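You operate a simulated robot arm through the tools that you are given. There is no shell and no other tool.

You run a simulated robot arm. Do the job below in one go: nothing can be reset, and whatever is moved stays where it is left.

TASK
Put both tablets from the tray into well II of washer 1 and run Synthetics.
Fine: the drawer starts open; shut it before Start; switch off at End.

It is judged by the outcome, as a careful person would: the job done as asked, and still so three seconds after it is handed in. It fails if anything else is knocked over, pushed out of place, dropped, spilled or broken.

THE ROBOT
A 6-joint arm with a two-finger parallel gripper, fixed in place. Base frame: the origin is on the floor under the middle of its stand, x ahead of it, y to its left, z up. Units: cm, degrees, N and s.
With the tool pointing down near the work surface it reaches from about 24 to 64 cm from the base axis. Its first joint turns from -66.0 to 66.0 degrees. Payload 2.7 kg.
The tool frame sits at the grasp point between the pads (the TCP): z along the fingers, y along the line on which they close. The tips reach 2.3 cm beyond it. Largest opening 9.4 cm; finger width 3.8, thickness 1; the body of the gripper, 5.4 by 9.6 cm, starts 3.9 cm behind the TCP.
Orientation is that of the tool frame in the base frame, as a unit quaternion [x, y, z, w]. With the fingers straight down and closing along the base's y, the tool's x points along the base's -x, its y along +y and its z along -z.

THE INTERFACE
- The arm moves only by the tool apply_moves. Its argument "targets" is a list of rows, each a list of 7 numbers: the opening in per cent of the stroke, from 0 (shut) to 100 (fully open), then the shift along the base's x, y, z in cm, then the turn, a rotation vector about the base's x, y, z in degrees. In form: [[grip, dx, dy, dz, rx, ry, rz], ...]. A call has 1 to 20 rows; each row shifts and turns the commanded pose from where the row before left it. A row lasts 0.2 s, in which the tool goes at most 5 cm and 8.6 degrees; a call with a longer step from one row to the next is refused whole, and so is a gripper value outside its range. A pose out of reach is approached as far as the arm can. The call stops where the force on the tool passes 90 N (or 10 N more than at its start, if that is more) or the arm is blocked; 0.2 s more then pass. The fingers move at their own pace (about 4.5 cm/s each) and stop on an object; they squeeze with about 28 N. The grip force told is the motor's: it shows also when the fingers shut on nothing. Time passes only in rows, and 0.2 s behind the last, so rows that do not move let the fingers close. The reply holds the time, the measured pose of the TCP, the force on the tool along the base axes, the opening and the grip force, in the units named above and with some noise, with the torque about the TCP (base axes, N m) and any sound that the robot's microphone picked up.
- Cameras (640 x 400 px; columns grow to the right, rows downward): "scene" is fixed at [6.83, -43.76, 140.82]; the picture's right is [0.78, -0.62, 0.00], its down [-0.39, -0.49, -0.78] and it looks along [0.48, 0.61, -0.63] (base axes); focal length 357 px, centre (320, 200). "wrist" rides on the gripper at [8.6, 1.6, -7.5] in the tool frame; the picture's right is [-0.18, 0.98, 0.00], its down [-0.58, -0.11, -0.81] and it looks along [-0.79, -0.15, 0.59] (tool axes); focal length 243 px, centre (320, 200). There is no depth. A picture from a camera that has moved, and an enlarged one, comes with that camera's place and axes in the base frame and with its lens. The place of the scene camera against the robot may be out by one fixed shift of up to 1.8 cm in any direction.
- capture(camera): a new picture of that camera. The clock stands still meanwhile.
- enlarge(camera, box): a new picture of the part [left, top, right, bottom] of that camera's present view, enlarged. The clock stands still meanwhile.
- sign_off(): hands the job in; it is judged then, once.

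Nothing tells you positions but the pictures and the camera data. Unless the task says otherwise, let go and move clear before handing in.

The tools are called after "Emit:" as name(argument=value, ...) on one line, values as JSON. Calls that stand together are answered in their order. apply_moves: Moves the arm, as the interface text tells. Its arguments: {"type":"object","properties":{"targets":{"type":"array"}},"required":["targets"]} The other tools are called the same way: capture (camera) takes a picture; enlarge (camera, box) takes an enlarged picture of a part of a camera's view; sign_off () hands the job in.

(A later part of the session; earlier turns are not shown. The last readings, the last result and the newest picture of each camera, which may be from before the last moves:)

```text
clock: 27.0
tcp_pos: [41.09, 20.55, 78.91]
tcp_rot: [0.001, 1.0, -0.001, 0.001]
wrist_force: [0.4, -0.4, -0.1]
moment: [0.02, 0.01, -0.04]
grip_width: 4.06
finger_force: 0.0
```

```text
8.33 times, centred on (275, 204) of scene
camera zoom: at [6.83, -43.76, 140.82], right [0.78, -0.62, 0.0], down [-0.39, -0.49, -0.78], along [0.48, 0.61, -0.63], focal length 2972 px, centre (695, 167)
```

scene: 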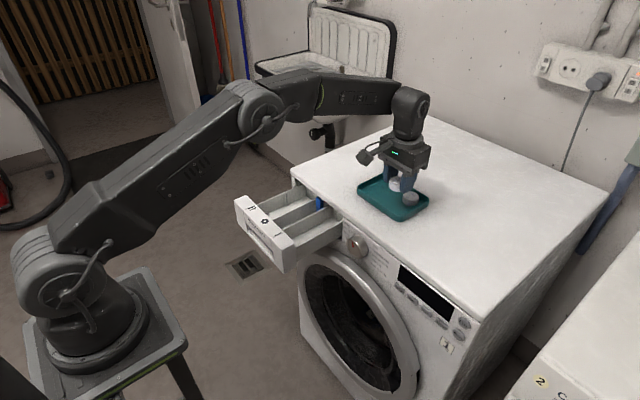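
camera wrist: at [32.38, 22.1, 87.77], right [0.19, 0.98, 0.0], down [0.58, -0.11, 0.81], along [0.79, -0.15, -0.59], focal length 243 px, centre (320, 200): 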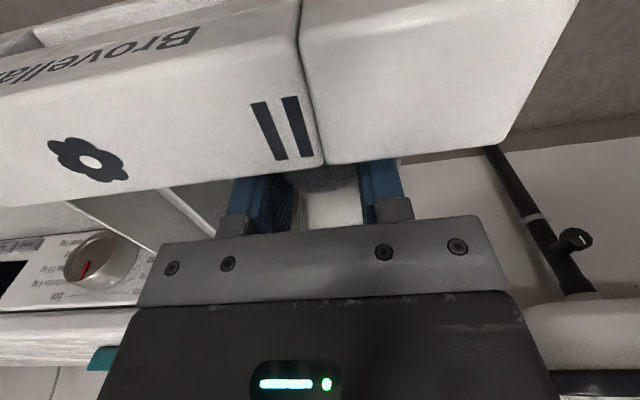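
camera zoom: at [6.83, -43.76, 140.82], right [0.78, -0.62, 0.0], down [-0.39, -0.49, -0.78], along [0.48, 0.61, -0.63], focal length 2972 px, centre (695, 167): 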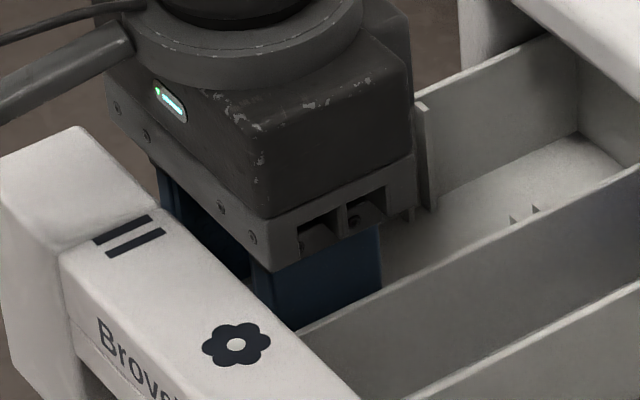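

Released, with the fingers clear of the walls. I'll lift straight out and check the tablet.

Emit:
apply_moves(targets=[[43, 0, 0, 0.3, 0, 0, 0], [43, 0, 0, 0.8, 0, 0, 0], [43, 0, 0, 1.5, 0, 0, 0], [43, 0, 0, 2.5, 0, 0, 0], [43, 0, 0, 3, 0, 0, 0], [43, 0, 0, 3.5, 0, 0, 0], [50, 0, 0, 3.5, 0, 0, 0], [60, 0, 0, 0, 0, 0, 0]])

Emit:
capture(camera="wrist")

Emit:
enlarge(camera="scene", box=[230, 160, 330, 238])

Emit:
enlarge(camera="scene", box=[350, 160, 440, 222])

```text
clock: 28.8
tcp_pos: [41.23, 20.1, 94.15]
tcp_rot: [0.0, 1.0, -0.002, 0.0]
wrist_force: [-0.3, 0.5, -0.2]
moment: [0.0, 0.0, -0.02]
grip_width: 5.63
finger_force: 0.1
```

```text
taken
camera wrist: at [32.6, 21.89, 101.62], right [0.19, 0.98, 0.0], down [0.58, -0.11, 0.81], along [0.79, -0.15, -0.59], focal length 243 px, centre (320, 200)
```

wrist: 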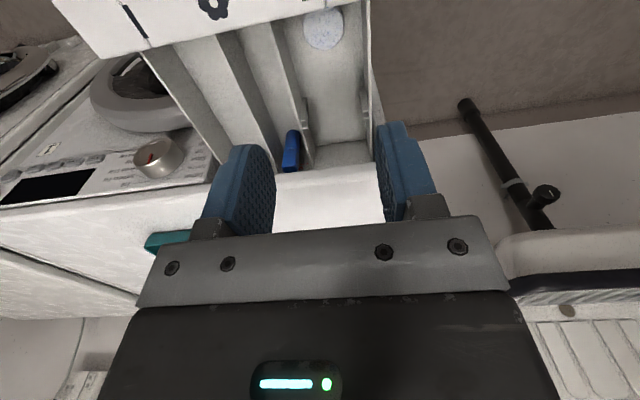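

```text
5.13 times, centred on (280, 199) of scene
camera zoom: at [6.83, -43.76, 140.82], right [0.78, -0.62, 0.0], down [-0.39, -0.49, -0.78], along [0.48, 0.61, -0.63], focal length 1829 px, centre (525, 205)
```

zoom: 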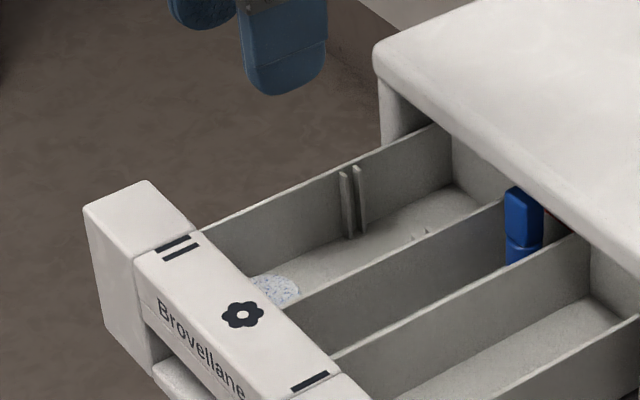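

```text
6.45 times, centred on (395, 191) of scene
camera zoom: at [6.83, -43.76, 140.82], right [0.78, -0.62, 0.0], down [-0.39, -0.49, -0.78], along [0.48, 0.61, -0.63], focal length 2301 px, centre (-164, 258)
```

zoom: 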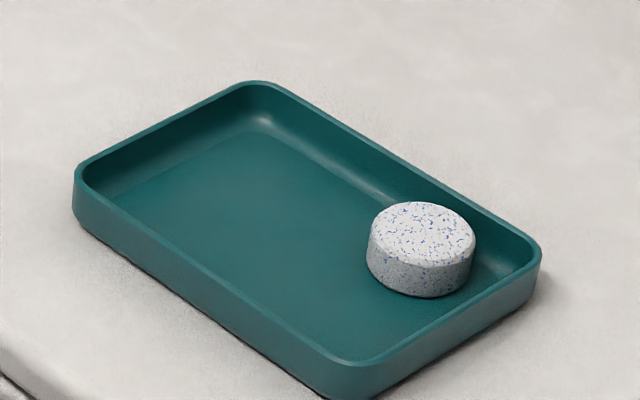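

Tablet 1 lies flat in well II. Next I'll hover over the second tablet, which is near the edge of reach, and see how well the arm gets there.

Emit:
apply_moves(targets=[[50, 2.0, -2.0, 0, 0, 0, 0], [50, 2.8, -2.8, 0, 0, 0, 0], [50, 2.8, -2.8, 0, 0, 0, 0], [50, 2.8, -2.8, 0, 0, 0, 0], [50, 2.8, -2.8, 0, 0, 0, 0], [50, 2.8, -2.8, 0, 0, 0, 0], [50, 2.8, -2.8, 0, 0, 0, 0], [50, 2.8, -2.8, 0, 0, 0, 0], [50, 2.6, -2.8, 0, 0, 0, 0], [50, 0, 0, 0, 0, 0, 0]])

Emit:
capture(camera="wrist")

Emit:
enlarge(camera="wrist", box=[220, 40, 420, 165])

```text
clock: 31.0
tcp_pos: [63.86, -3.36, 93.8]
tcp_rot: [0.001, 1.0, -0.001, -0.001]
wrist_force: [0.0, -0.3, -1.0]
moment: [0.0, 0.01, 0.01]
grip_width: 4.7
finger_force: 0.1
out of reach, approached as far as the arm can: row 9
```

```text
taken
camera wrist: at [55.25, -1.68, 101.37], right [0.19, 0.98, 0.0], down [0.58, -0.11, 0.81], along [0.79, -0.15, -0.59], focal length 243 px, centre (320, 200)
```

wrist: 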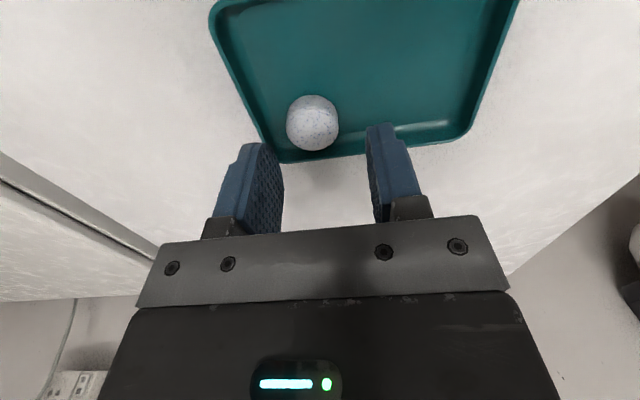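

```text
3.20 times, centred on (320, 102) of wrist
camera zoom: at [55.25, -1.68, 101.37], right [0.19, 0.98, 0.0], down [0.58, -0.11, 0.81], along [0.79, -0.15, -0.59], focal length 776 px, centre (320, 512)
```

zoom: 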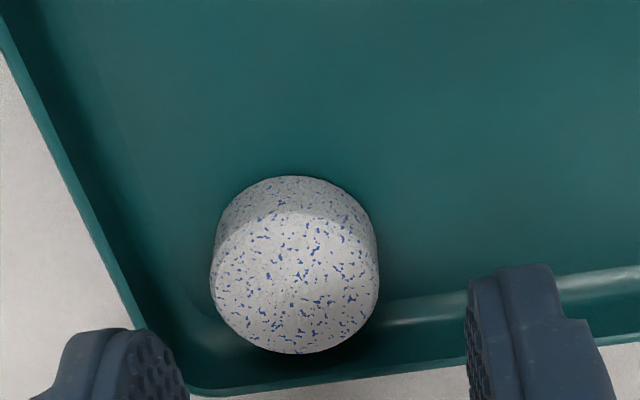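

The arm reaches only about 64 cm straight down, and tablet 2 is at about (65.7,−4.2) with its top at about 87.2. I'll tilt the fingers about 10° outward to extend the reach, then check the pose.

Emit:
apply_moves(targets=[[50, -0.5, 0, 0, 0, -5, 0], [50, 0, 0, 0, 0, -5, 0], [50, 0, 0, 0, 0, 0, 0], [50, 0, 0, 0, 0, 0, 0]])

Emit:
enlarge(camera="wrist", box=[220, 40, 420, 165])

```text
clock: 32.0
tcp_pos: [63.31, -3.34, 93.88]
tcp_rot: [0.0, 0.996, 0.0, 0.087]
wrist_force: [-0.9, -0.3, -0.5]
moment: [0.02, 0.0, -0.01]
grip_width: 4.7
finger_force: 0.0
```

```text
3.20 times, centred on (320, 102) of wrist
camera zoom: at [53.54, -1.6, 99.8], right [0.18, 0.98, 0.03], down [0.43, -0.11, 0.9], along [0.88, -0.15, -0.44], focal length 776 px, centre (320, 512)
```

zoom: 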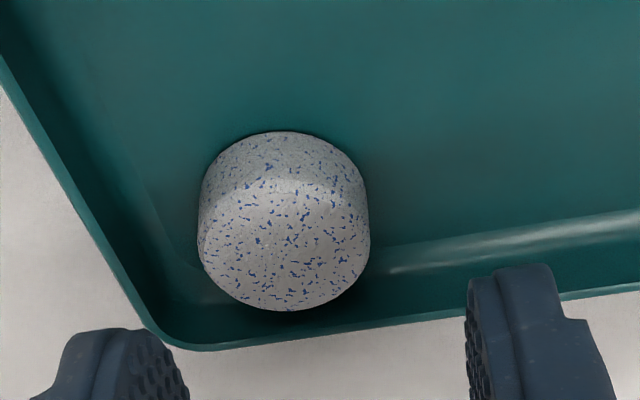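

Emit:
apply_moves(targets=[[46, 1.0, -0.4, 0, 0, 0, 0], [46, 1.0, -0.36, 0, 0, 0, 0], [46, 0, 0, -1.5, 0, 0, 0], [46, 0, 0, -1.5, 0, 0, 0], [46, 0, 0, 0, 0, 0, 0]])

Emit:
enlarge(camera="wrist", box=[200, 40, 440, 190])

Emit:
enlarge(camera="scene", box=[350, 160, 440, 222])

```text
clock: 33.2
tcp_pos: [65.44, -4.04, 90.94]
tcp_rot: [0.001, 0.996, -0.002, 0.087]
wrist_force: [0.4, 1.0, -0.3]
moment: [0.02, 0.01, -0.05]
grip_width: 4.31
finger_force: 0.1
```

```text
2.67 times, centred on (320, 115) of wrist
camera zoom: at [55.57, -2.38, 96.85], right [0.18, 0.98, 0.03], down [0.43, -0.11, 0.9], along [0.88, -0.15, -0.44], focal length 647 px, centre (320, 427)
```

zoom: 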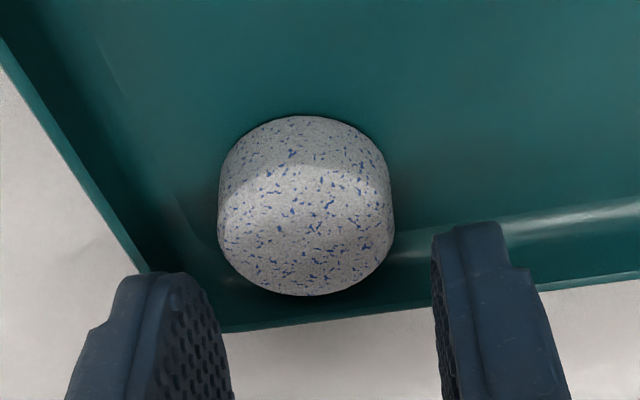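

```text
6.45 times, centred on (395, 191) of scene
camera zoom: at [6.83, -43.76, 140.82], right [0.78, -0.62, 0.0], down [-0.39, -0.49, -0.78], along [0.48, 0.61, -0.63], focal length 2301 px, centre (-164, 258)
```

zoom: 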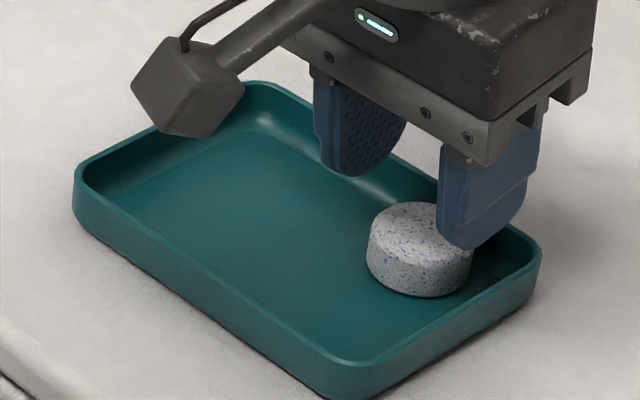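

Emit:
apply_moves(targets=[[46, 0, -0.1, -1, 0, 0, 0], [46, 0, 0, -1, 0, 0, 0], [46, 0, 0, -0.7, 0, 0, 0], [46, 0, 0, -0.2, 0, 0, 0], [46, 0, 0, 0, 0, 0, 0]])

Emit:
enlarge(camera="wrist", box=[200, 40, 440, 190])

Emit:
enlarge(camera="scene", box=[350, 160, 440, 222])

```text
clock: 34.4
tcp_pos: [65.56, -4.09, 87.97]
tcp_rot: [0.0, 0.996, -0.001, 0.088]
wrist_force: [-0.2, -0.2, 1.3]
moment: [-0.02, 0.01, 0.03]
grip_width: 4.33
finger_force: 0.1
```

```text
2.67 times, centred on (320, 115) of wrist
camera zoom: at [55.67, -2.43, 93.87], right [0.18, 0.98, 0.03], down [0.43, -0.11, 0.9], along [0.88, -0.15, -0.44], focal length 647 px, centre (320, 427)
```

zoom: 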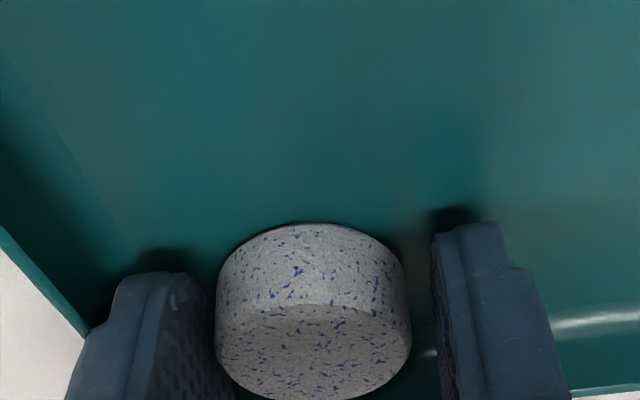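

```text
6.45 times, centred on (395, 191) of scene
camera zoom: at [6.83, -43.76, 140.82], right [0.78, -0.62, 0.0], down [-0.39, -0.49, -0.78], along [0.48, 0.61, -0.63], focal length 2301 px, centre (-164, 258)
```

zoom: 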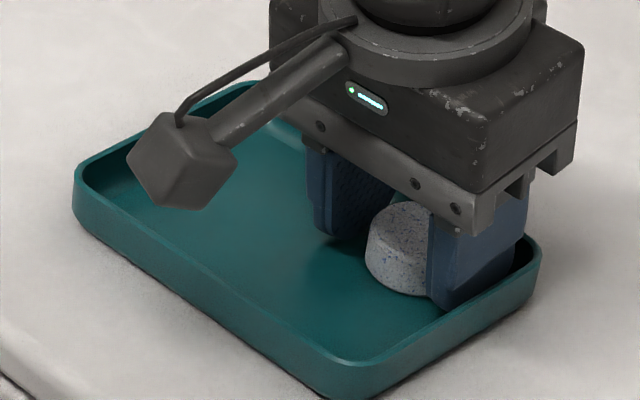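

Emit:
apply_moves(targets=[[46, 0, 0, -0.1, 0, 0, 0], [46, 0, 0, -0.08, 0, 0, 0], [46, 0, 0, 0, 0, 0, 0]])

```text
clock: 35.2
tcp_pos: [65.45, -4.12, 87.91]
tcp_rot: [0.001, 0.996, -0.001, 0.089]
wrist_force: [-2.6, -1.1, 10.8]
moment: [0.1, 0.21, 0.04]
grip_width: 4.32
finger_force: 0.3
```

The fingertips are just touching the tray floor, so I'll back off a hair and close.

Emit:
apply_moves(targets=[[46, 0, 0, 0.14, 0, 0, 0], [46, 0, 0, 0, 0, 0, 0], [30, 0, 0, 0, 0, 0, 0], [15, 0, 0, 0, 0, 0, 0], [15, 0, 0, 0, 0, 0, 0]])

Emit:
enlarge(camera="scene", box=[350, 160, 440, 222])

```text
clock: 36.4
tcp_pos: [65.39, -4.02, 88.03]
tcp_rot: [0.001, 0.996, -0.001, 0.087]
wrist_force: [0.0, 2.2, 8.7]
moment: [0.13, 0.05, -0.07]
grip_width: 3.62
finger_force: 28.6
```

```text
6.45 times, centred on (395, 191) of scene
camera zoom: at [6.81, -43.75, 140.83], right [0.78, -0.62, 0.0], down [-0.39, -0.49, -0.78], along [0.48, 0.61, -0.63], focal length 2301 px, centre (-164, 258)
```

zoom: 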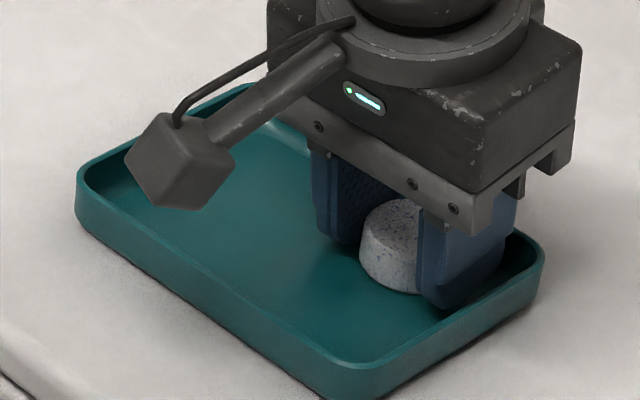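

Emit:
apply_moves(targets=[[10, 0, 0, 0.2, 0, 0, 0], [10, 0, 0, 0.3, 0, 0, 0], [10, 0, 0, 0.3, 0, 0, 0], [10, 0, 0, 0.4, 0, 0, 0], [10, 0, 0, 0, 0, 0, 0]])

Emit:
enlarge(camera="scene", box=[350, 160, 440, 222])

Emit:
enlarge(camera="wrist", box=[200, 40, 440, 190])

```text
clock: 37.6
tcp_pos: [65.42, -4.02, 89.16]
tcp_rot: [0.001, 0.996, -0.001, 0.088]
wrist_force: [0.3, 0.2, -0.4]
moment: [0.01, -0.02, -0.01]
grip_width: 3.59
finger_force: 27.9
```

```text
6.45 times, centred on (395, 191) of scene
camera zoom: at [6.83, -43.76, 140.82], right [0.78, -0.62, 0.0], down [-0.39, -0.49, -0.78], along [0.48, 0.61, -0.63], focal length 2301 px, centre (-164, 258)
```

zoom: 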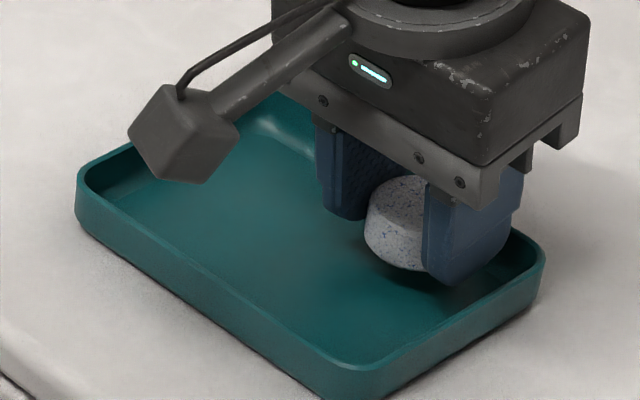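

```text
2.67 times, centred on (320, 115) of wrist
camera zoom: at [55.56, -2.46, 95.05], right [0.18, 0.98, 0.03], down [0.43, -0.11, 0.9], along [0.88, -0.15, -0.45], focal length 647 px, centre (320, 427)
```

zoom: 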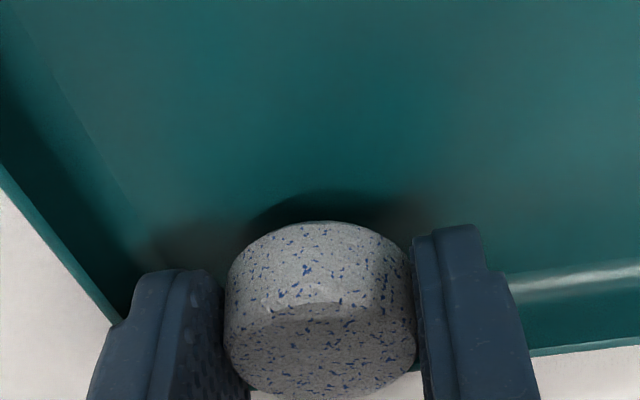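

The second tablet is held. I'll raise it, level the tool and carry it over the rear half of well II.

Emit:
apply_moves(targets=[[10, 0, 0, 0.6, 0, 0, 0], [10, 0, 0, 1, 0, 0, 0], [10, 0, 0, 1.2, 0, 0, 0], [10, 0, 0, 1.2, 0, 0, 0], [10, 0, 0, 1, 0, 0, 0], [10, -0.7, 0.8, 0, 0, 2, 0], [10, -1.3, 1.5, 0, 0, 2, 0], [10, -1.8, 2.1, 0, 0, 2, 0], [10, -2, 2.4, 0, 0, 2, 0], [10, -2, 2.4, 0, 0, 2, 0], [10, -2, 2.4, 0, 0, 0, 0], [10, -2.1, 2.4, 0, 0, 0, 0], [10, -2.1, 2.4, 0, 0, 0, 0], [10, -2.1, 2.4, 0, 0, 0, 0], [10, -1.9, 2.3, 0, 0, 0, 0], [10, -1.5, 1.7, 0, 0, 0, 0], [10, -1, 1.1, 0, 0, 0, 0], [10, -0.5, 0.6, 0, 0, 0, 0], [10, 0, 0, 0, 0, 0, 0]])

Emit:
capture(camera="wrist")

Emit:
enlarge(camera="wrist", box=[220, 0, 420, 200])

Emit:
enlarge(camera="scene", box=[230, 130, 350, 238])

```text
clock: 41.6
tcp_pos: [44.53, 20.24, 94.54]
tcp_rot: [0.001, 1.0, -0.002, 0.0]
wrist_force: [-0.3, -0.2, -0.8]
moment: [0.0, -0.02, -0.01]
grip_width: 3.62
finger_force: 28.9
```

```text
taken
camera wrist: at [35.86, 21.87, 101.91], right [0.19, 0.98, 0.0], down [0.58, -0.11, 0.81], along [0.79, -0.15, -0.59], focal length 243 px, centre (320, 200)
```

wrist: 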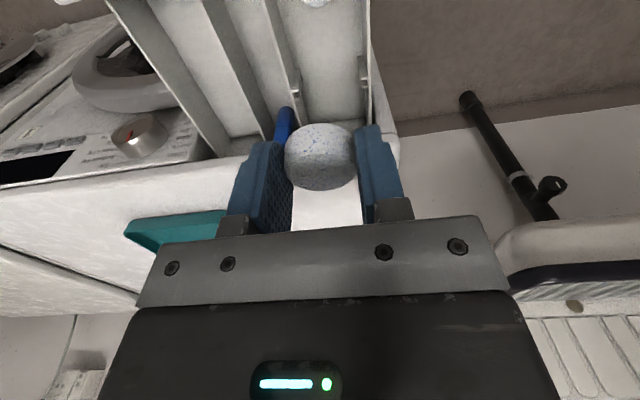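

```text
2.00 times, centred on (320, 100) of wrist
camera zoom: at [35.86, 21.87, 101.91], right [0.19, 0.98, 0.0], down [0.58, -0.11, 0.81], along [0.79, -0.15, -0.59], focal length 485 px, centre (320, 400)
```

zoom: 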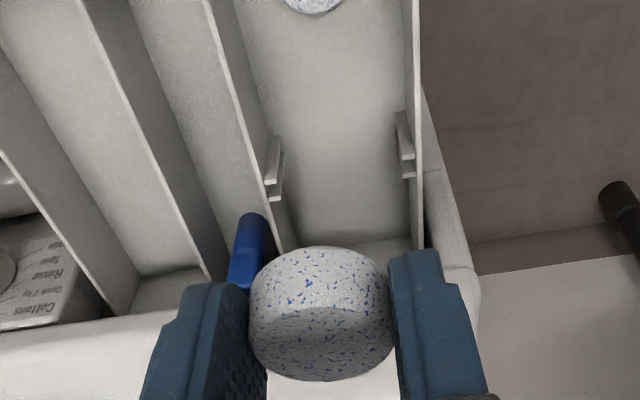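

```text
3.70 times, centred on (290, 184) of scene
camera zoom: at [6.83, -43.76, 140.82], right [0.78, -0.62, 0.0], down [-0.39, -0.49, -0.78], along [0.48, 0.61, -0.63], focal length 1321 px, centre (431, 259)
```

zoom: 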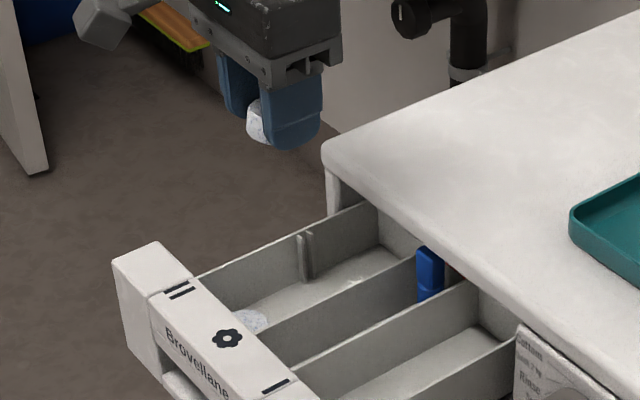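

The second tablet is over the rear half of the well. I'll centre it and lower it in front of the ribs.

Emit:
apply_moves(targets=[[10, -0.15, 0.3, -1, 0, 0, 0], [10, 0, 0, -2, 0, 0, 0], [10, 0, 0, -2.2, 0, 0, 0], [10, 0, 0, -2.2, 0, 0, 0], [10, 0, 0, -2, 0, 0, 0], [10, 0, 0, -1.5, 0, 0, 0], [10, 0, 0, -1, 0, 0, 0], [10, 0, 0, -0.8, 0, 0, 0], [10, 0, 0, -0.6, 0, 0, 0], [10, 0, 0, -0.5, 0, 0, 0], [10, 0, 0, -0.3, 0, 0, 0], [10, 0, 0, 0, 0, 0, 0]])

Emit:
enlarge(camera="scene", box=[240, 175, 320, 228])

Emit:
capture(camera="wrist")

```text
clock: 44.2
tcp_pos: [44.27, 20.72, 80.06]
tcp_rot: [0.0, 1.0, -0.001, 0.0]
wrist_force: [0.5, 0.1, 0.3]
moment: [0.04, -0.02, 0.0]
grip_width: 3.58
finger_force: 28.1
```

```text
7.55 times, centred on (280, 202) of scene
camera zoom: at [6.83, -43.76, 140.82], right [0.78, -0.62, 0.0], down [-0.39, -0.49, -0.78], along [0.48, 0.61, -0.63], focal length 2692 px, centre (622, 189)
```

zoom: 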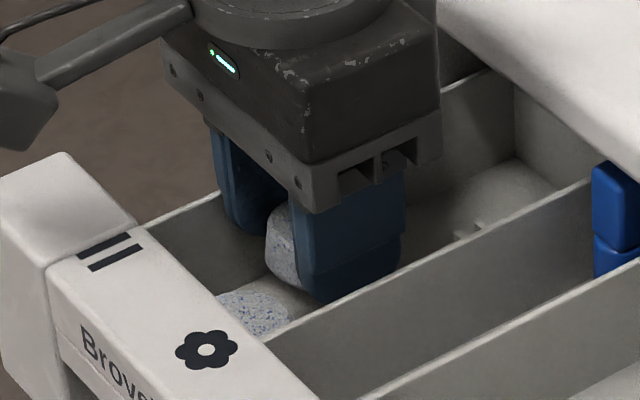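

```text
taken
camera wrist: at [35.57, 22.45, 87.6], right [0.19, 0.98, 0.0], down [0.58, -0.11, 0.81], along [0.79, -0.15, -0.59], focal length 243 px, centre (320, 200)
```

wrist: 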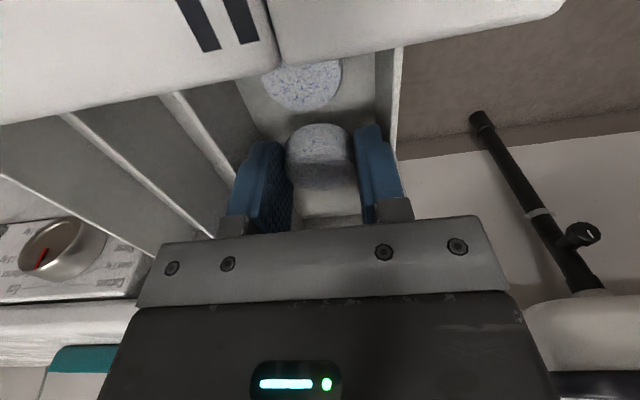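

Emit:
apply_moves(targets=[[10, 0, -0.15, -0.2, 0, 0, 0], [10, 0, 0, -0.2, 0, 0, 0], [10, 0, 0, -0.15, 0, 0, 0], [10, 0, 0, 0, 0, 0, 0]])

```text
clock: 45.2
tcp_pos: [44.45, 20.48, 79.61]
tcp_rot: [0.001, 1.0, -0.001, 0.0]
wrist_force: [0.5, -0.3, -0.9]
moment: [-0.04, -0.01, -0.01]
grip_width: 3.61
finger_force: 27.8
```

Emit:
apply_moves(targets=[[10, 0, 0.05, -0.15, 0, 0, 0], [10, 0, 0, -0.15, 0, 0, 0], [10, 0, 0, 0, 0, 0, 0]])

Emit:
enlarge(camera="scene", box=[240, 175, 320, 228])

```text
clock: 46.0
tcp_pos: [44.45, 20.57, 79.25]
tcp_rot: [0.0, 1.0, -0.001, 0.0]
wrist_force: [-1.3, 0.2, -0.2]
moment: [0.04, -0.02, 0.03]
grip_width: 3.61
finger_force: 28.2
```

```text
7.55 times, centred on (280, 202) of scene
camera zoom: at [6.83, -43.76, 140.82], right [0.78, -0.62, 0.0], down [-0.39, -0.49, -0.78], along [0.48, 0.61, -0.63], focal length 2692 px, centre (622, 189)
```

zoom: 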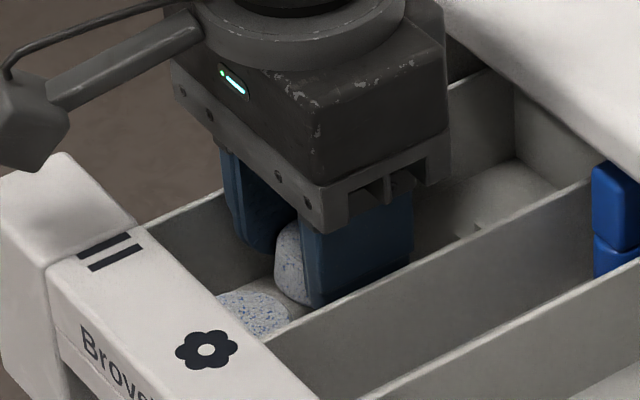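

Emit:
apply_moves(targets=[[10, 0, 0, -0.15, 0, 0, 0], [10, 0, 0, -0.15, 0, 0, 0], [10, 0, 0, 0, 0, 0, 0], [40, 0, 0, 0, 0, 0, 0], [43, 0, 0, 0, 0, 0, 0], [43, 0, 0, 0, 0, 0, 0]])

Emit:
enlarge(camera="scene", box=[240, 175, 320, 228])

```text
clock: 47.4
tcp_pos: [44.27, 20.65, 78.95]
tcp_rot: [0.001, 1.0, 0.0, 0.0]
wrist_force: [0.2, -0.6, -0.6]
moment: [0.02, 0.04, -0.02]
grip_width: 4.02
finger_force: 0.0
```

```text
7.55 times, centred on (280, 202) of scene
camera zoom: at [6.83, -43.76, 140.82], right [0.78, -0.62, 0.0], down [-0.39, -0.49, -0.78], along [0.48, 0.61, -0.63], focal length 2692 px, centre (622, 189)
```

zoom: 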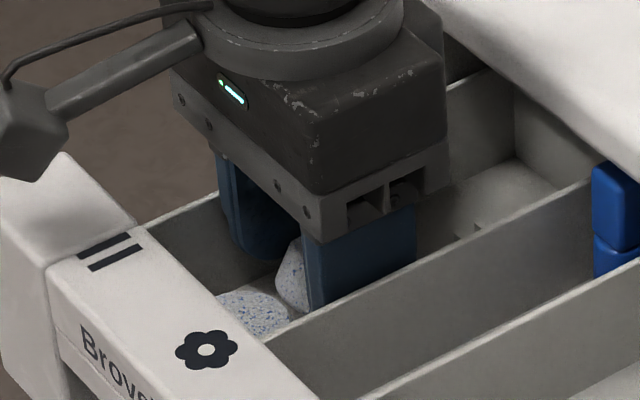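

Emit:
apply_moves(targets=[[44, 0, 0, 0.3, 0, 0, 0], [44, 0, 0, 0.5, 0, 0, 0], [44, 0, 0, 0.8, 0, 0, 0], [44, 0, 0, 1, 0, 0, 0], [44, 0, 0, 0, 0, 0, 0]])

Emit:
enlarge(camera="scene", box=[240, 175, 320, 228])

Emit:
enlarge(camera="wrist", box=[220, 0, 420, 200])

```text
clock: 48.6
tcp_pos: [44.2, 20.56, 81.4]
tcp_rot: [0.0, 1.0, 0.0, 0.0]
wrist_force: [0.0, 0.2, 1.0]
moment: [0.02, 0.02, 0.0]
grip_width: 4.14
finger_force: 0.0
```

```text
7.55 times, centred on (280, 202) of scene
camera zoom: at [6.83, -43.76, 140.82], right [0.78, -0.62, 0.0], down [-0.39, -0.49, -0.78], along [0.48, 0.61, -0.63], focal length 2692 px, centre (622, 189)
```

zoom: 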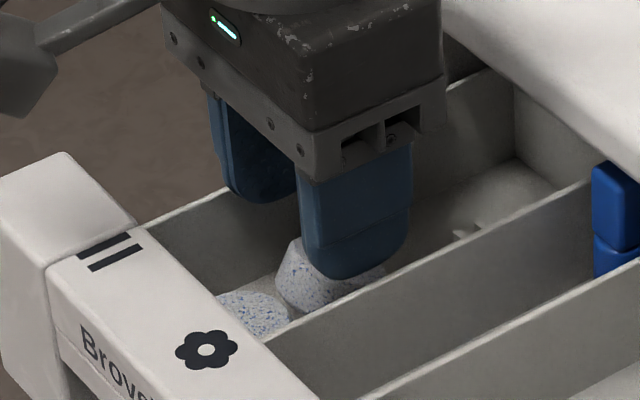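

```text
2.00 times, centred on (320, 100) of wrist
camera zoom: at [35.66, 22.26, 89.03], right [0.19, 0.98, 0.0], down [0.58, -0.11, 0.81], along [0.79, -0.15, -0.59], focal length 485 px, centre (320, 400)
```

zoom: 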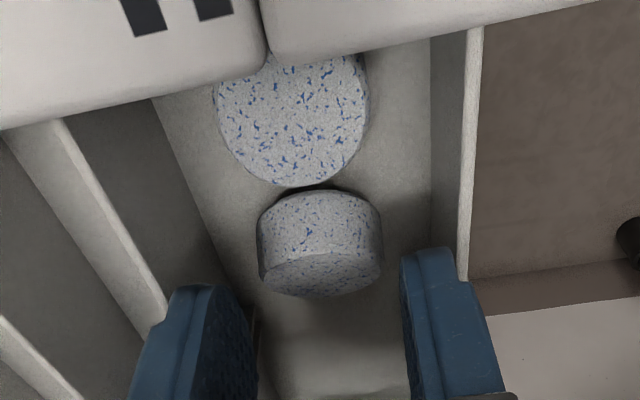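

Emit:
apply_moves(targets=[[44, 0, 0, 1.5, 0, 0, 0], [44, 0, 0, 2.5, 0, 0, 0], [44, -0.5, 0, 3, 0, 0, 0], [50, -1.5, 0, 3, 0, 0, 0], [60, -2, 0, 3, 0, 0, 0], [60, 0, 0, 0, 0, 0, 0]])

Emit:
enlarge(camera="scene", box=[240, 175, 320, 228])

Emit:
enlarge(camera="wrist", box=[250, 0, 410, 100])

```text
clock: 50.0
tcp_pos: [40.16, 20.48, 94.58]
tcp_rot: [0.0, 1.0, -0.002, 0.0]
wrist_force: [-0.4, -0.4, 0.1]
moment: [-0.02, 0.0, -0.01]
grip_width: 5.63
finger_force: 0.0
```

```text
7.55 times, centred on (280, 202) of scene
camera zoom: at [6.83, -43.76, 140.82], right [0.78, -0.62, 0.0], down [-0.39, -0.49, -0.78], along [0.48, 0.61, -0.63], focal length 2692 px, centre (622, 189)
```

zoom: 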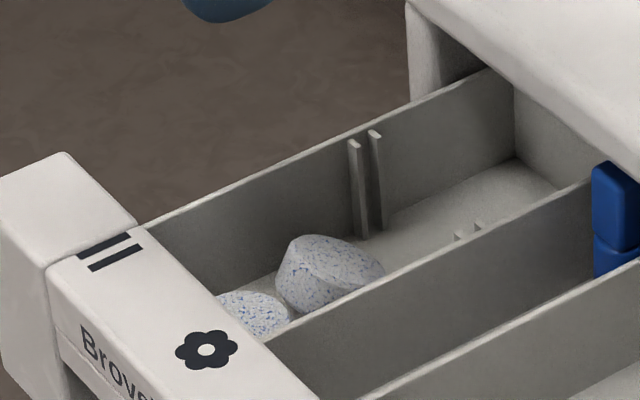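

```text
4.00 times, centred on (330, 50) of wrist
camera zoom: at [31.56, 22.08, 102.12], right [0.19, 0.98, 0.0], down [0.58, -0.11, 0.81], along [0.79, -0.15, -0.59], focal length 970 px, centre (280, 800)
```

zoom: 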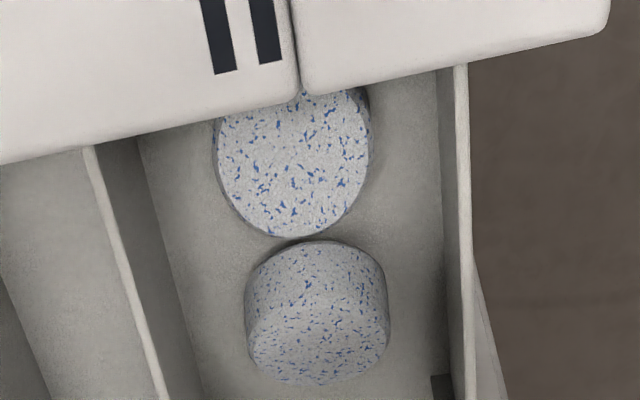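

Both tablets are in well II; the second leans slightly on the first, well below the drawer walls. Next I'll bring the closed fingers down in front of the drawer, centred at y≈14.5, to push it shut slowly.

Emit:
apply_moves(targets=[[30, -2, -1.2, 0, 0, 0, 0], [0, -2.8, -1.6, 0, 0, 0, 0], [0, -2.9, -1.6, 0, 0, 0, 0], [0, -2.9, -1.6, 0, 0, 0, 0], [0, 0, 0, -3, 0, 0, 0], [0, 0, 0, -3, 0, 0, 0], [0, 0, 0, -2.5, 0, 0, 0], [0, 0, 0, -2, 0, 0, 0], [0, 0, 0, 0, 0, 0, 0]])

Emit:
capture(camera="wrist")

Emit:
enlarge(camera="scene", box=[180, 130, 340, 270])

```text
clock: 52.0
tcp_pos: [29.83, 14.66, 84.01]
tcp_rot: [0.001, 1.0, -0.001, 0.0]
wrist_force: [-0.2, 0.2, 0.3]
moment: [0.03, 0.0, 0.0]
grip_width: 0.0
finger_force: 28.0
```

```text
taken
camera wrist: at [21.09, 16.37, 91.61], right [0.19, 0.98, 0.0], down [0.58, -0.11, 0.81], along [0.79, -0.15, -0.59], focal length 243 px, centre (320, 200)
```

wrist: 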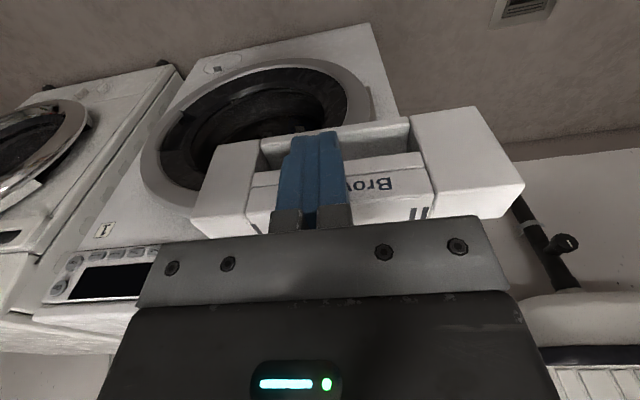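

```text
2.86 times, centred on (260, 200) of scene
camera zoom: at [6.83, -43.76, 140.82], right [0.78, -0.62, 0.0], down [-0.39, -0.49, -0.78], along [0.48, 0.61, -0.63], focal length 1019 px, centre (491, 200)
```

zoom: 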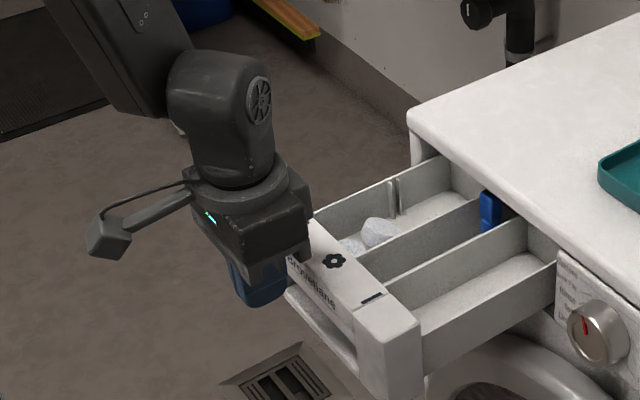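

Emit:
apply_moves(targets=[[0, 0, 0, -1, 0, 0, 0], [0, 0, 0, -0.8, 0, 0, 0], [0, 0.8, 0, 0, 0, 0, 0], [0, 0.6, 0, 0, 0, 0, 0], [0, 0.4, 0, 0, 0, 0, 0], [0, 0, 0, 0, 0, 0, 0]])

Emit:
capture(camera="wrist")

Emit:
enlarge(camera="scene", box=[200, 150, 320, 250])

```text
clock: 53.4
tcp_pos: [31.57, 14.61, 82.36]
tcp_rot: [0.001, 1.0, -0.001, 0.0]
wrist_force: [0.1, 0.1, -0.3]
moment: [0.02, 0.0, 0.03]
grip_width: 0.01
finger_force: 27.5
```

```text
taken
camera wrist: at [22.86, 16.34, 89.85], right [0.19, 0.98, 0.0], down [0.58, -0.11, 0.81], along [0.79, -0.15, -0.59], focal length 243 px, centre (320, 200)
```

wrist: 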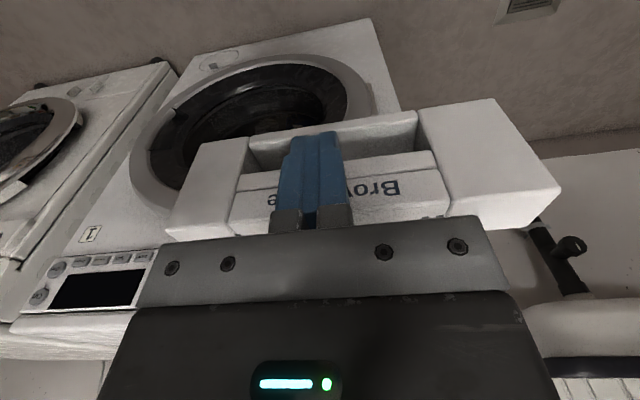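

```text
4.00 times, centred on (260, 200) of scene
camera zoom: at [6.83, -43.76, 140.82], right [0.78, -0.62, 0.0], down [-0.39, -0.49, -0.78], along [0.48, 0.61, -0.63], focal length 1427 px, centre (560, 200)
```

zoom: 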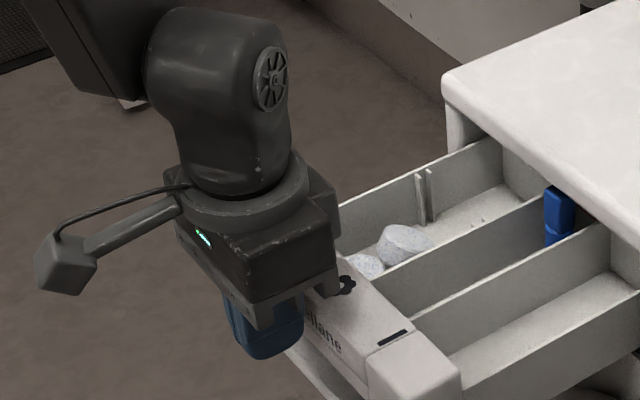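

Emit:
apply_moves(targets=[[0, 0.3, 0, 0, 0, 0, 0], [0, 0.3, 0, 0, 0, 0, 0], [0, 0.3, 0, 0, 0, 0, 0], [0, 0.3, 0, 0, 0, 0, 0], [0, 0, 0, 0, 0, 0, 0]])

Emit:
enlarge(camera="scene", box=[200, 150, 320, 250])

```text
clock: 54.6
tcp_pos: [32.86, 14.53, 82.28]
tcp_rot: [0.0, 1.0, -0.002, 0.0]
wrist_force: [-0.1, -1.0, 0.1]
moment: [0.01, -0.02, -0.01]
grip_width: 0.0
finger_force: 28.0
```

```text
4.00 times, centred on (260, 200) of scene
camera zoom: at [6.83, -43.76, 140.82], right [0.78, -0.62, 0.0], down [-0.39, -0.49, -0.78], along [0.48, 0.61, -0.63], focal length 1427 px, centre (560, 200)
```

zoom: 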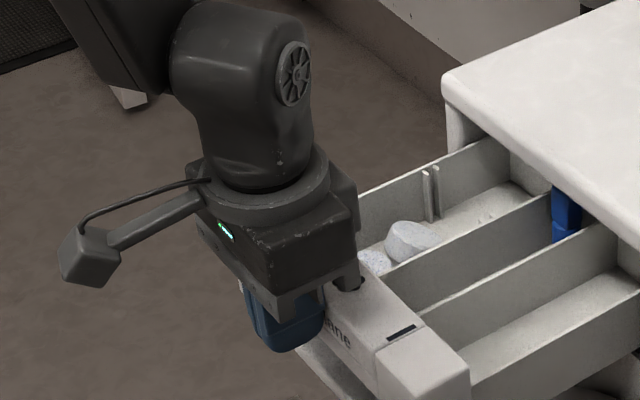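

The drawer is already moving with almost no force. I'll keep pushing slowly.

Emit:
apply_moves(targets=[[0, 0.4, 0, 0, 0, 0, 0], [0, 0.5, 0, 0, 0, 0, 0], [0, 0.5, 0, 0, 0, 0, 0], [0, 0.5, 0, 0, 0, 0, 0], [0, 0.5, 0, 0, 0, 0, 0], [0, 0.5, 0, 0, 0, 0, 0], [0, 0.5, 0, 0, 0, 0, 0], [0, 0.5, 0, 0, 0, 0, 0], [0, 0.5, 0, 0, 0, 0, 0], [0, 0.5, 0, 0, 0, 0, 0], [0, 0.5, 0, 0, 0, 0, 0], [0, 0.5, 0, 0, 0, 0, 0], [0, 0.3, 0, 0, 0, 0, 0], [0, 0, 0, 0, 0, 0, 0]])

Emit:
enlarge(camera="scene", box=[220, 130, 360, 250])

Emit:
capture(camera="wrist")

```text
clock: 57.6
tcp_pos: [38.91, 14.57, 82.43]
tcp_rot: [0.001, 1.0, -0.001, 0.001]
wrist_force: [-1.0, 0.9, 0.1]
moment: [0.0, -0.03, 0.02]
grip_width: 0.02
finger_force: 28.3
```

```text
3.33 times, centred on (290, 190) of scene
camera zoom: at [6.83, -43.76, 140.82], right [0.78, -0.62, 0.0], down [-0.39, -0.49, -0.78], along [0.48, 0.61, -0.63], focal length 1189 px, centre (420, 233)
```

zoom: 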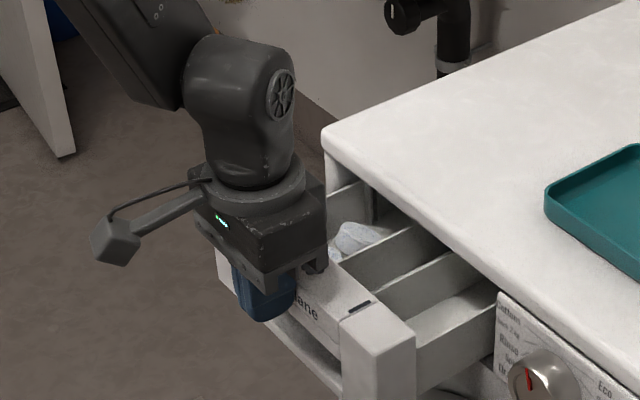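

```text
taken
camera wrist: at [30.23, 16.26, 89.84], right [0.19, 0.98, 0.0], down [0.58, -0.11, 0.81], along [0.79, -0.15, -0.59], focal length 243 px, centre (320, 200)
```

wrist: 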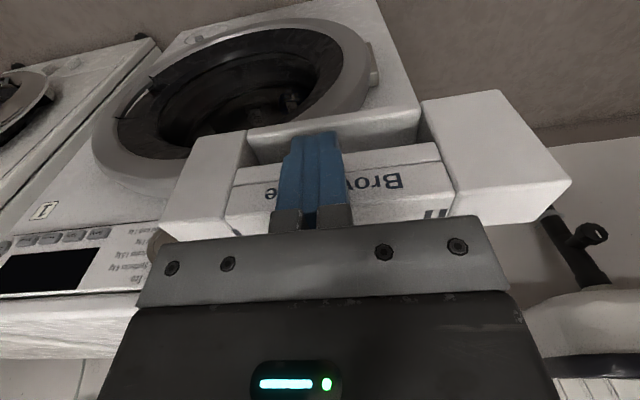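

Emit:
apply_moves(targets=[[0, 0.4, 0, 0, 0, 0, 0], [0, 0.5, 0, 0, 0, 0, 0], [0, 0.5, 0, 0, 0, 0, 0], [0, 0.5, 0, 0, 0, 0, 0], [0, 0.5, 0, 0, 0, 0, 0], [0, 0.5, 0, 0, 0, 0, 0], [0, 0.5, 0, 0, 0, 0, 0], [0, 0.5, 0, 0, 0, 0, 0], [0, 0.5, 0, 0, 0, 0, 0], [0, 0.4, 0, 0, 0, 0, 0], [0, 0, 0, 0, 0, 0, 0]])

Emit:
enlarge(camera="scene", box=[220, 130, 360, 250])

Emit:
capture(camera="wrist")

```text
clock: 60.0
tcp_pos: [43.7, 14.57, 82.23]
tcp_rot: [0.001, 1.0, -0.001, 0.0]
wrist_force: [-1.0, -0.2, -0.2]
moment: [-0.01, 0.01, -0.02]
grip_width: 0.01
finger_force: 28.3
```

```text
3.33 times, centred on (290, 190) of scene
camera zoom: at [6.83, -43.76, 140.82], right [0.78, -0.62, 0.0], down [-0.39, -0.49, -0.78], along [0.48, 0.61, -0.63], focal length 1189 px, centre (420, 233)
```

zoom: 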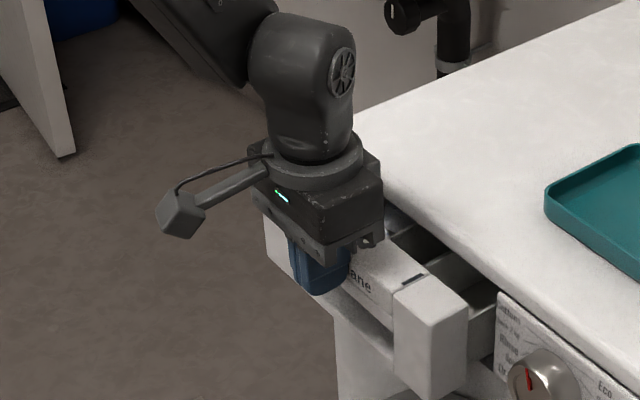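

```text
taken
camera wrist: at [35.04, 16.21, 89.77], right [0.19, 0.98, 0.0], down [0.58, -0.11, 0.81], along [0.79, -0.15, -0.59], focal length 243 px, centre (320, 200)
```

wrist: 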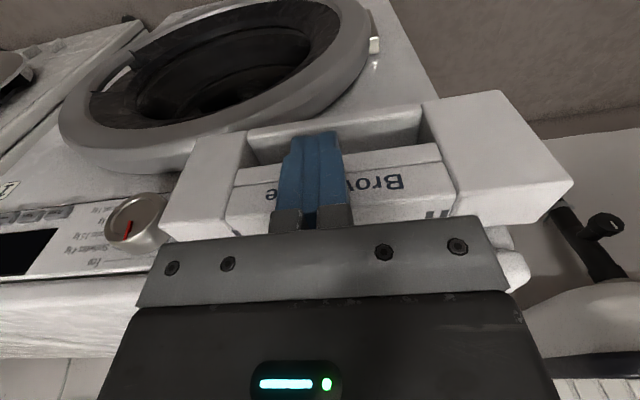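

Emit:
apply_moves(targets=[[0, 0.4, 0, 0, 0, 0, 0], [0, 0.4, 0, 0, 0, 0, 0], [0, 0.4, 0, 0, 0, 0, 0], [0, 0.4, 0, 0, 0, 0, 0], [0, 0.3, 0, 0, 0, 0, 0], [0, 0.3, 0, 0, 0, 0, 0], [0, 0, 0, 0, 0, 0, 0]])

Emit:
enlarge(camera="scene", box=[240, 150, 380, 270])

```text
clock: 61.6
tcp_pos: [45.96, 14.65, 82.21]
tcp_rot: [0.001, 1.0, -0.001, 0.0]
wrist_force: [-1.2, 0.5, -1.0]
moment: [0.03, -0.01, -0.02]
grip_width: 0.01
finger_force: 28.2
```

```text
3.33 times, centred on (310, 210) of scene
camera zoom: at [6.83, -43.76, 140.82], right [0.78, -0.62, 0.0], down [-0.39, -0.49, -0.78], along [0.48, 0.61, -0.63], focal length 1189 px, centre (353, 167)
```

zoom: 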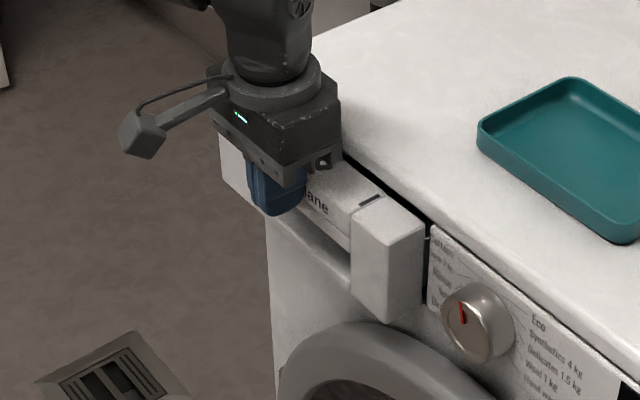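

Emit:
apply_moves(targets=[[0, 0.3, 0, 0, 0, 0, 0], [0, 0.3, 0, 0, 0, 0, 0], [0, 0.2, 0, 0, 0, 0, 0], [0, 0, 0, 0, 0, 0, 0]])

Emit:
enlarge(camera="scene", box=[270, 170, 370, 250])

```text
clock: 62.6
tcp_pos: [46.61, 14.49, 82.25]
tcp_rot: [0.001, 1.0, -0.001, 0.001]
wrist_force: [-1.6, 0.1, 1.0]
moment: [-0.01, -0.02, 0.02]
grip_width: 0.0
finger_force: 27.9
```

```text
5.00 times, centred on (320, 210) of scene
camera zoom: at [6.83, -43.76, 140.82], right [0.78, -0.62, 0.0], down [-0.39, -0.49, -0.78], along [0.48, 0.61, -0.63], focal length 1784 px, centre (320, 150)
```

zoom: 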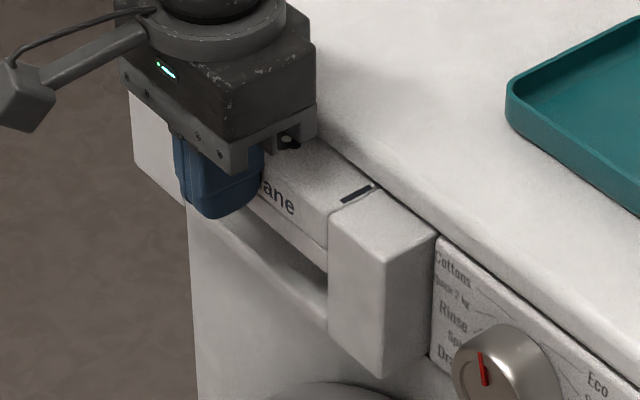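

Emit:
apply_moves(targets=[[0, 0.2, 0, 0, 0, 0, 0], [0, 0.2, 0, 0, 0, 0, 0], [0, 0, 0, 0, 0, 0, 0]])

```text
clock: 63.4
tcp_pos: [47.06, 14.52, 82.35]
tcp_rot: [0.002, 1.0, -0.001, 0.0]
wrist_force: [-1.1, -1.5, -0.2]
moment: [0.02, 0.0, 0.0]
grip_width: 0.03
finger_force: 28.3
```

Emit:
apply_moves(targets=[[0, 0.2, 0, 0, 0, 0, 0], [0, 0.2, 0, 0, 0, 0, 0], [0, 0, 0, 0, 0, 0, 0]])

Emit:
enlarge(camera="scene", box=[270, 170, 370, 250])

```text
clock: 64.2
tcp_pos: [47.36, 14.6, 82.28]
tcp_rot: [0.001, 1.0, -0.001, 0.0]
wrist_force: [-1.2, 0.5, -0.1]
moment: [-0.03, 0.03, -0.03]
grip_width: 0.01
finger_force: 27.9
```

```text
5.00 times, centred on (320, 210) of scene
camera zoom: at [6.83, -43.76, 140.82], right [0.78, -0.62, 0.0], down [-0.39, -0.49, -0.78], along [0.48, 0.61, -0.63], focal length 1784 px, centre (320, 150)
```

zoom: 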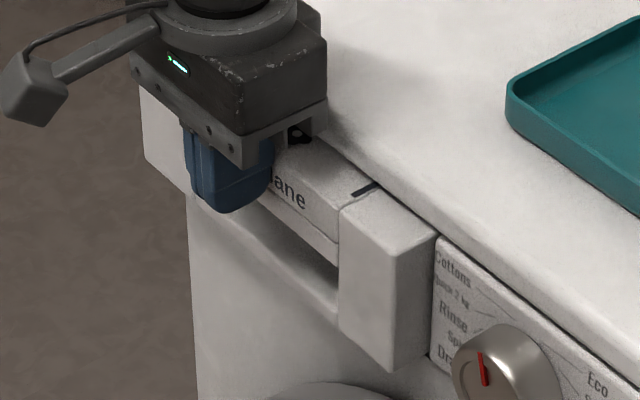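

Emit:
apply_moves(targets=[[0, 0.2, 0, 0, 0, 0, 0], [0, 0.2, 0, 0, 0, 0, 0], [0, 0.2, 0, 0, 0, 0, 0], [0, 0, 0, 0, 0, 0, 0]])

Emit:
enlarge(camera="scene", box=[270, 170, 370, 250])

```text
clock: 65.2
tcp_pos: [48.06, 14.51, 82.24]
tcp_rot: [0.001, 1.0, -0.001, 0.0]
wrist_force: [-1.2, 0.7, -0.7]
moment: [0.0, 0.0, 0.01]
grip_width: 0.01
finger_force: 27.8
```

```text
5.00 times, centred on (320, 210) of scene
camera zoom: at [6.83, -43.76, 140.82], right [0.78, -0.62, 0.0], down [-0.39, -0.49, -0.78], along [0.48, 0.61, -0.63], focal length 1784 px, centre (320, 150)
```

zoom: 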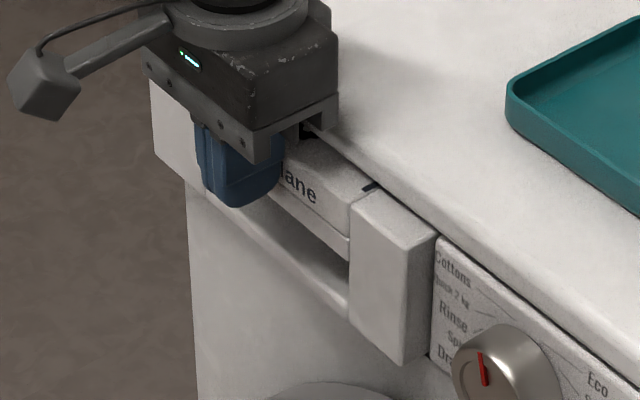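

Emit:
apply_moves(targets=[[0, 0.2, 0, 0, 0, 0, 0], [0, 0.2, 0, 0, 0, 0, 0], [0, 0.2, 0, 0, 0, 0, 0], [0, 0, 0, 0, 0, 0, 0]])

Emit:
enlarge(camera="scene", box=[270, 170, 370, 250])

```text
clock: 66.2
tcp_pos: [48.66, 14.46, 82.24]
tcp_rot: [0.001, 1.0, -0.001, 0.0]
wrist_force: [-1.6, 0.1, -0.1]
moment: [-0.04, -0.01, 0.04]
grip_width: 0.0
finger_force: 27.5
```

```text
5.00 times, centred on (320, 210) of scene
camera zoom: at [6.83, -43.76, 140.82], right [0.78, -0.62, 0.0], down [-0.39, -0.49, -0.78], along [0.48, 0.61, -0.63], focal length 1784 px, centre (320, 150)
```

zoom: 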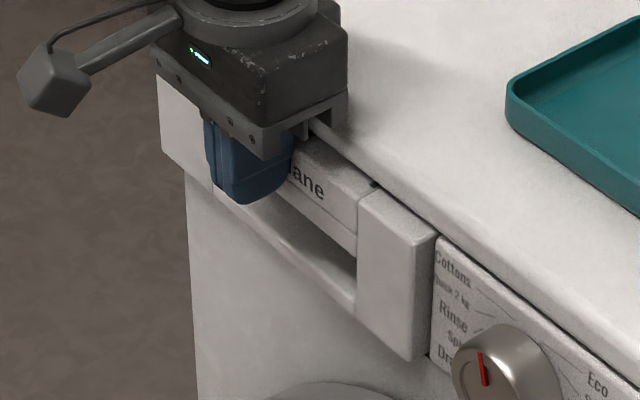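

Emit:
apply_moves(targets=[[0, 0.2, 0, 0, 0, 0, 0], [0, 0.2, 0, 0, 0, 0, 0], [0, 0.2, 0, 0, 0, 0, 0], [0, 0, 0, 0, 0, 0, 0]])

Emit:
enlarge(camera="scene", box=[270, 170, 370, 250])

```text
clock: 67.2
tcp_pos: [49.3, 14.59, 82.28]
tcp_rot: [0.001, 1.0, -0.001, 0.0]
wrist_force: [-0.2, 0.5, 0.0]
moment: [0.01, -0.01, -0.01]
grip_width: 0.0
finger_force: 28.1
```

```text
5.00 times, centred on (320, 210) of scene
camera zoom: at [6.83, -43.76, 140.82], right [0.78, -0.62, 0.0], down [-0.39, -0.49, -0.78], along [0.48, 0.61, -0.63], focal length 1784 px, centre (320, 150)
```

zoom: 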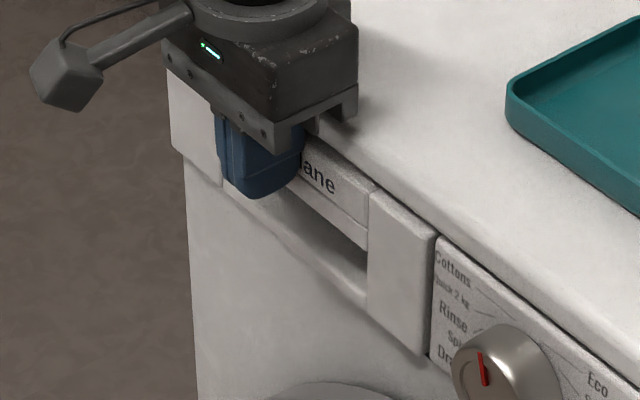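

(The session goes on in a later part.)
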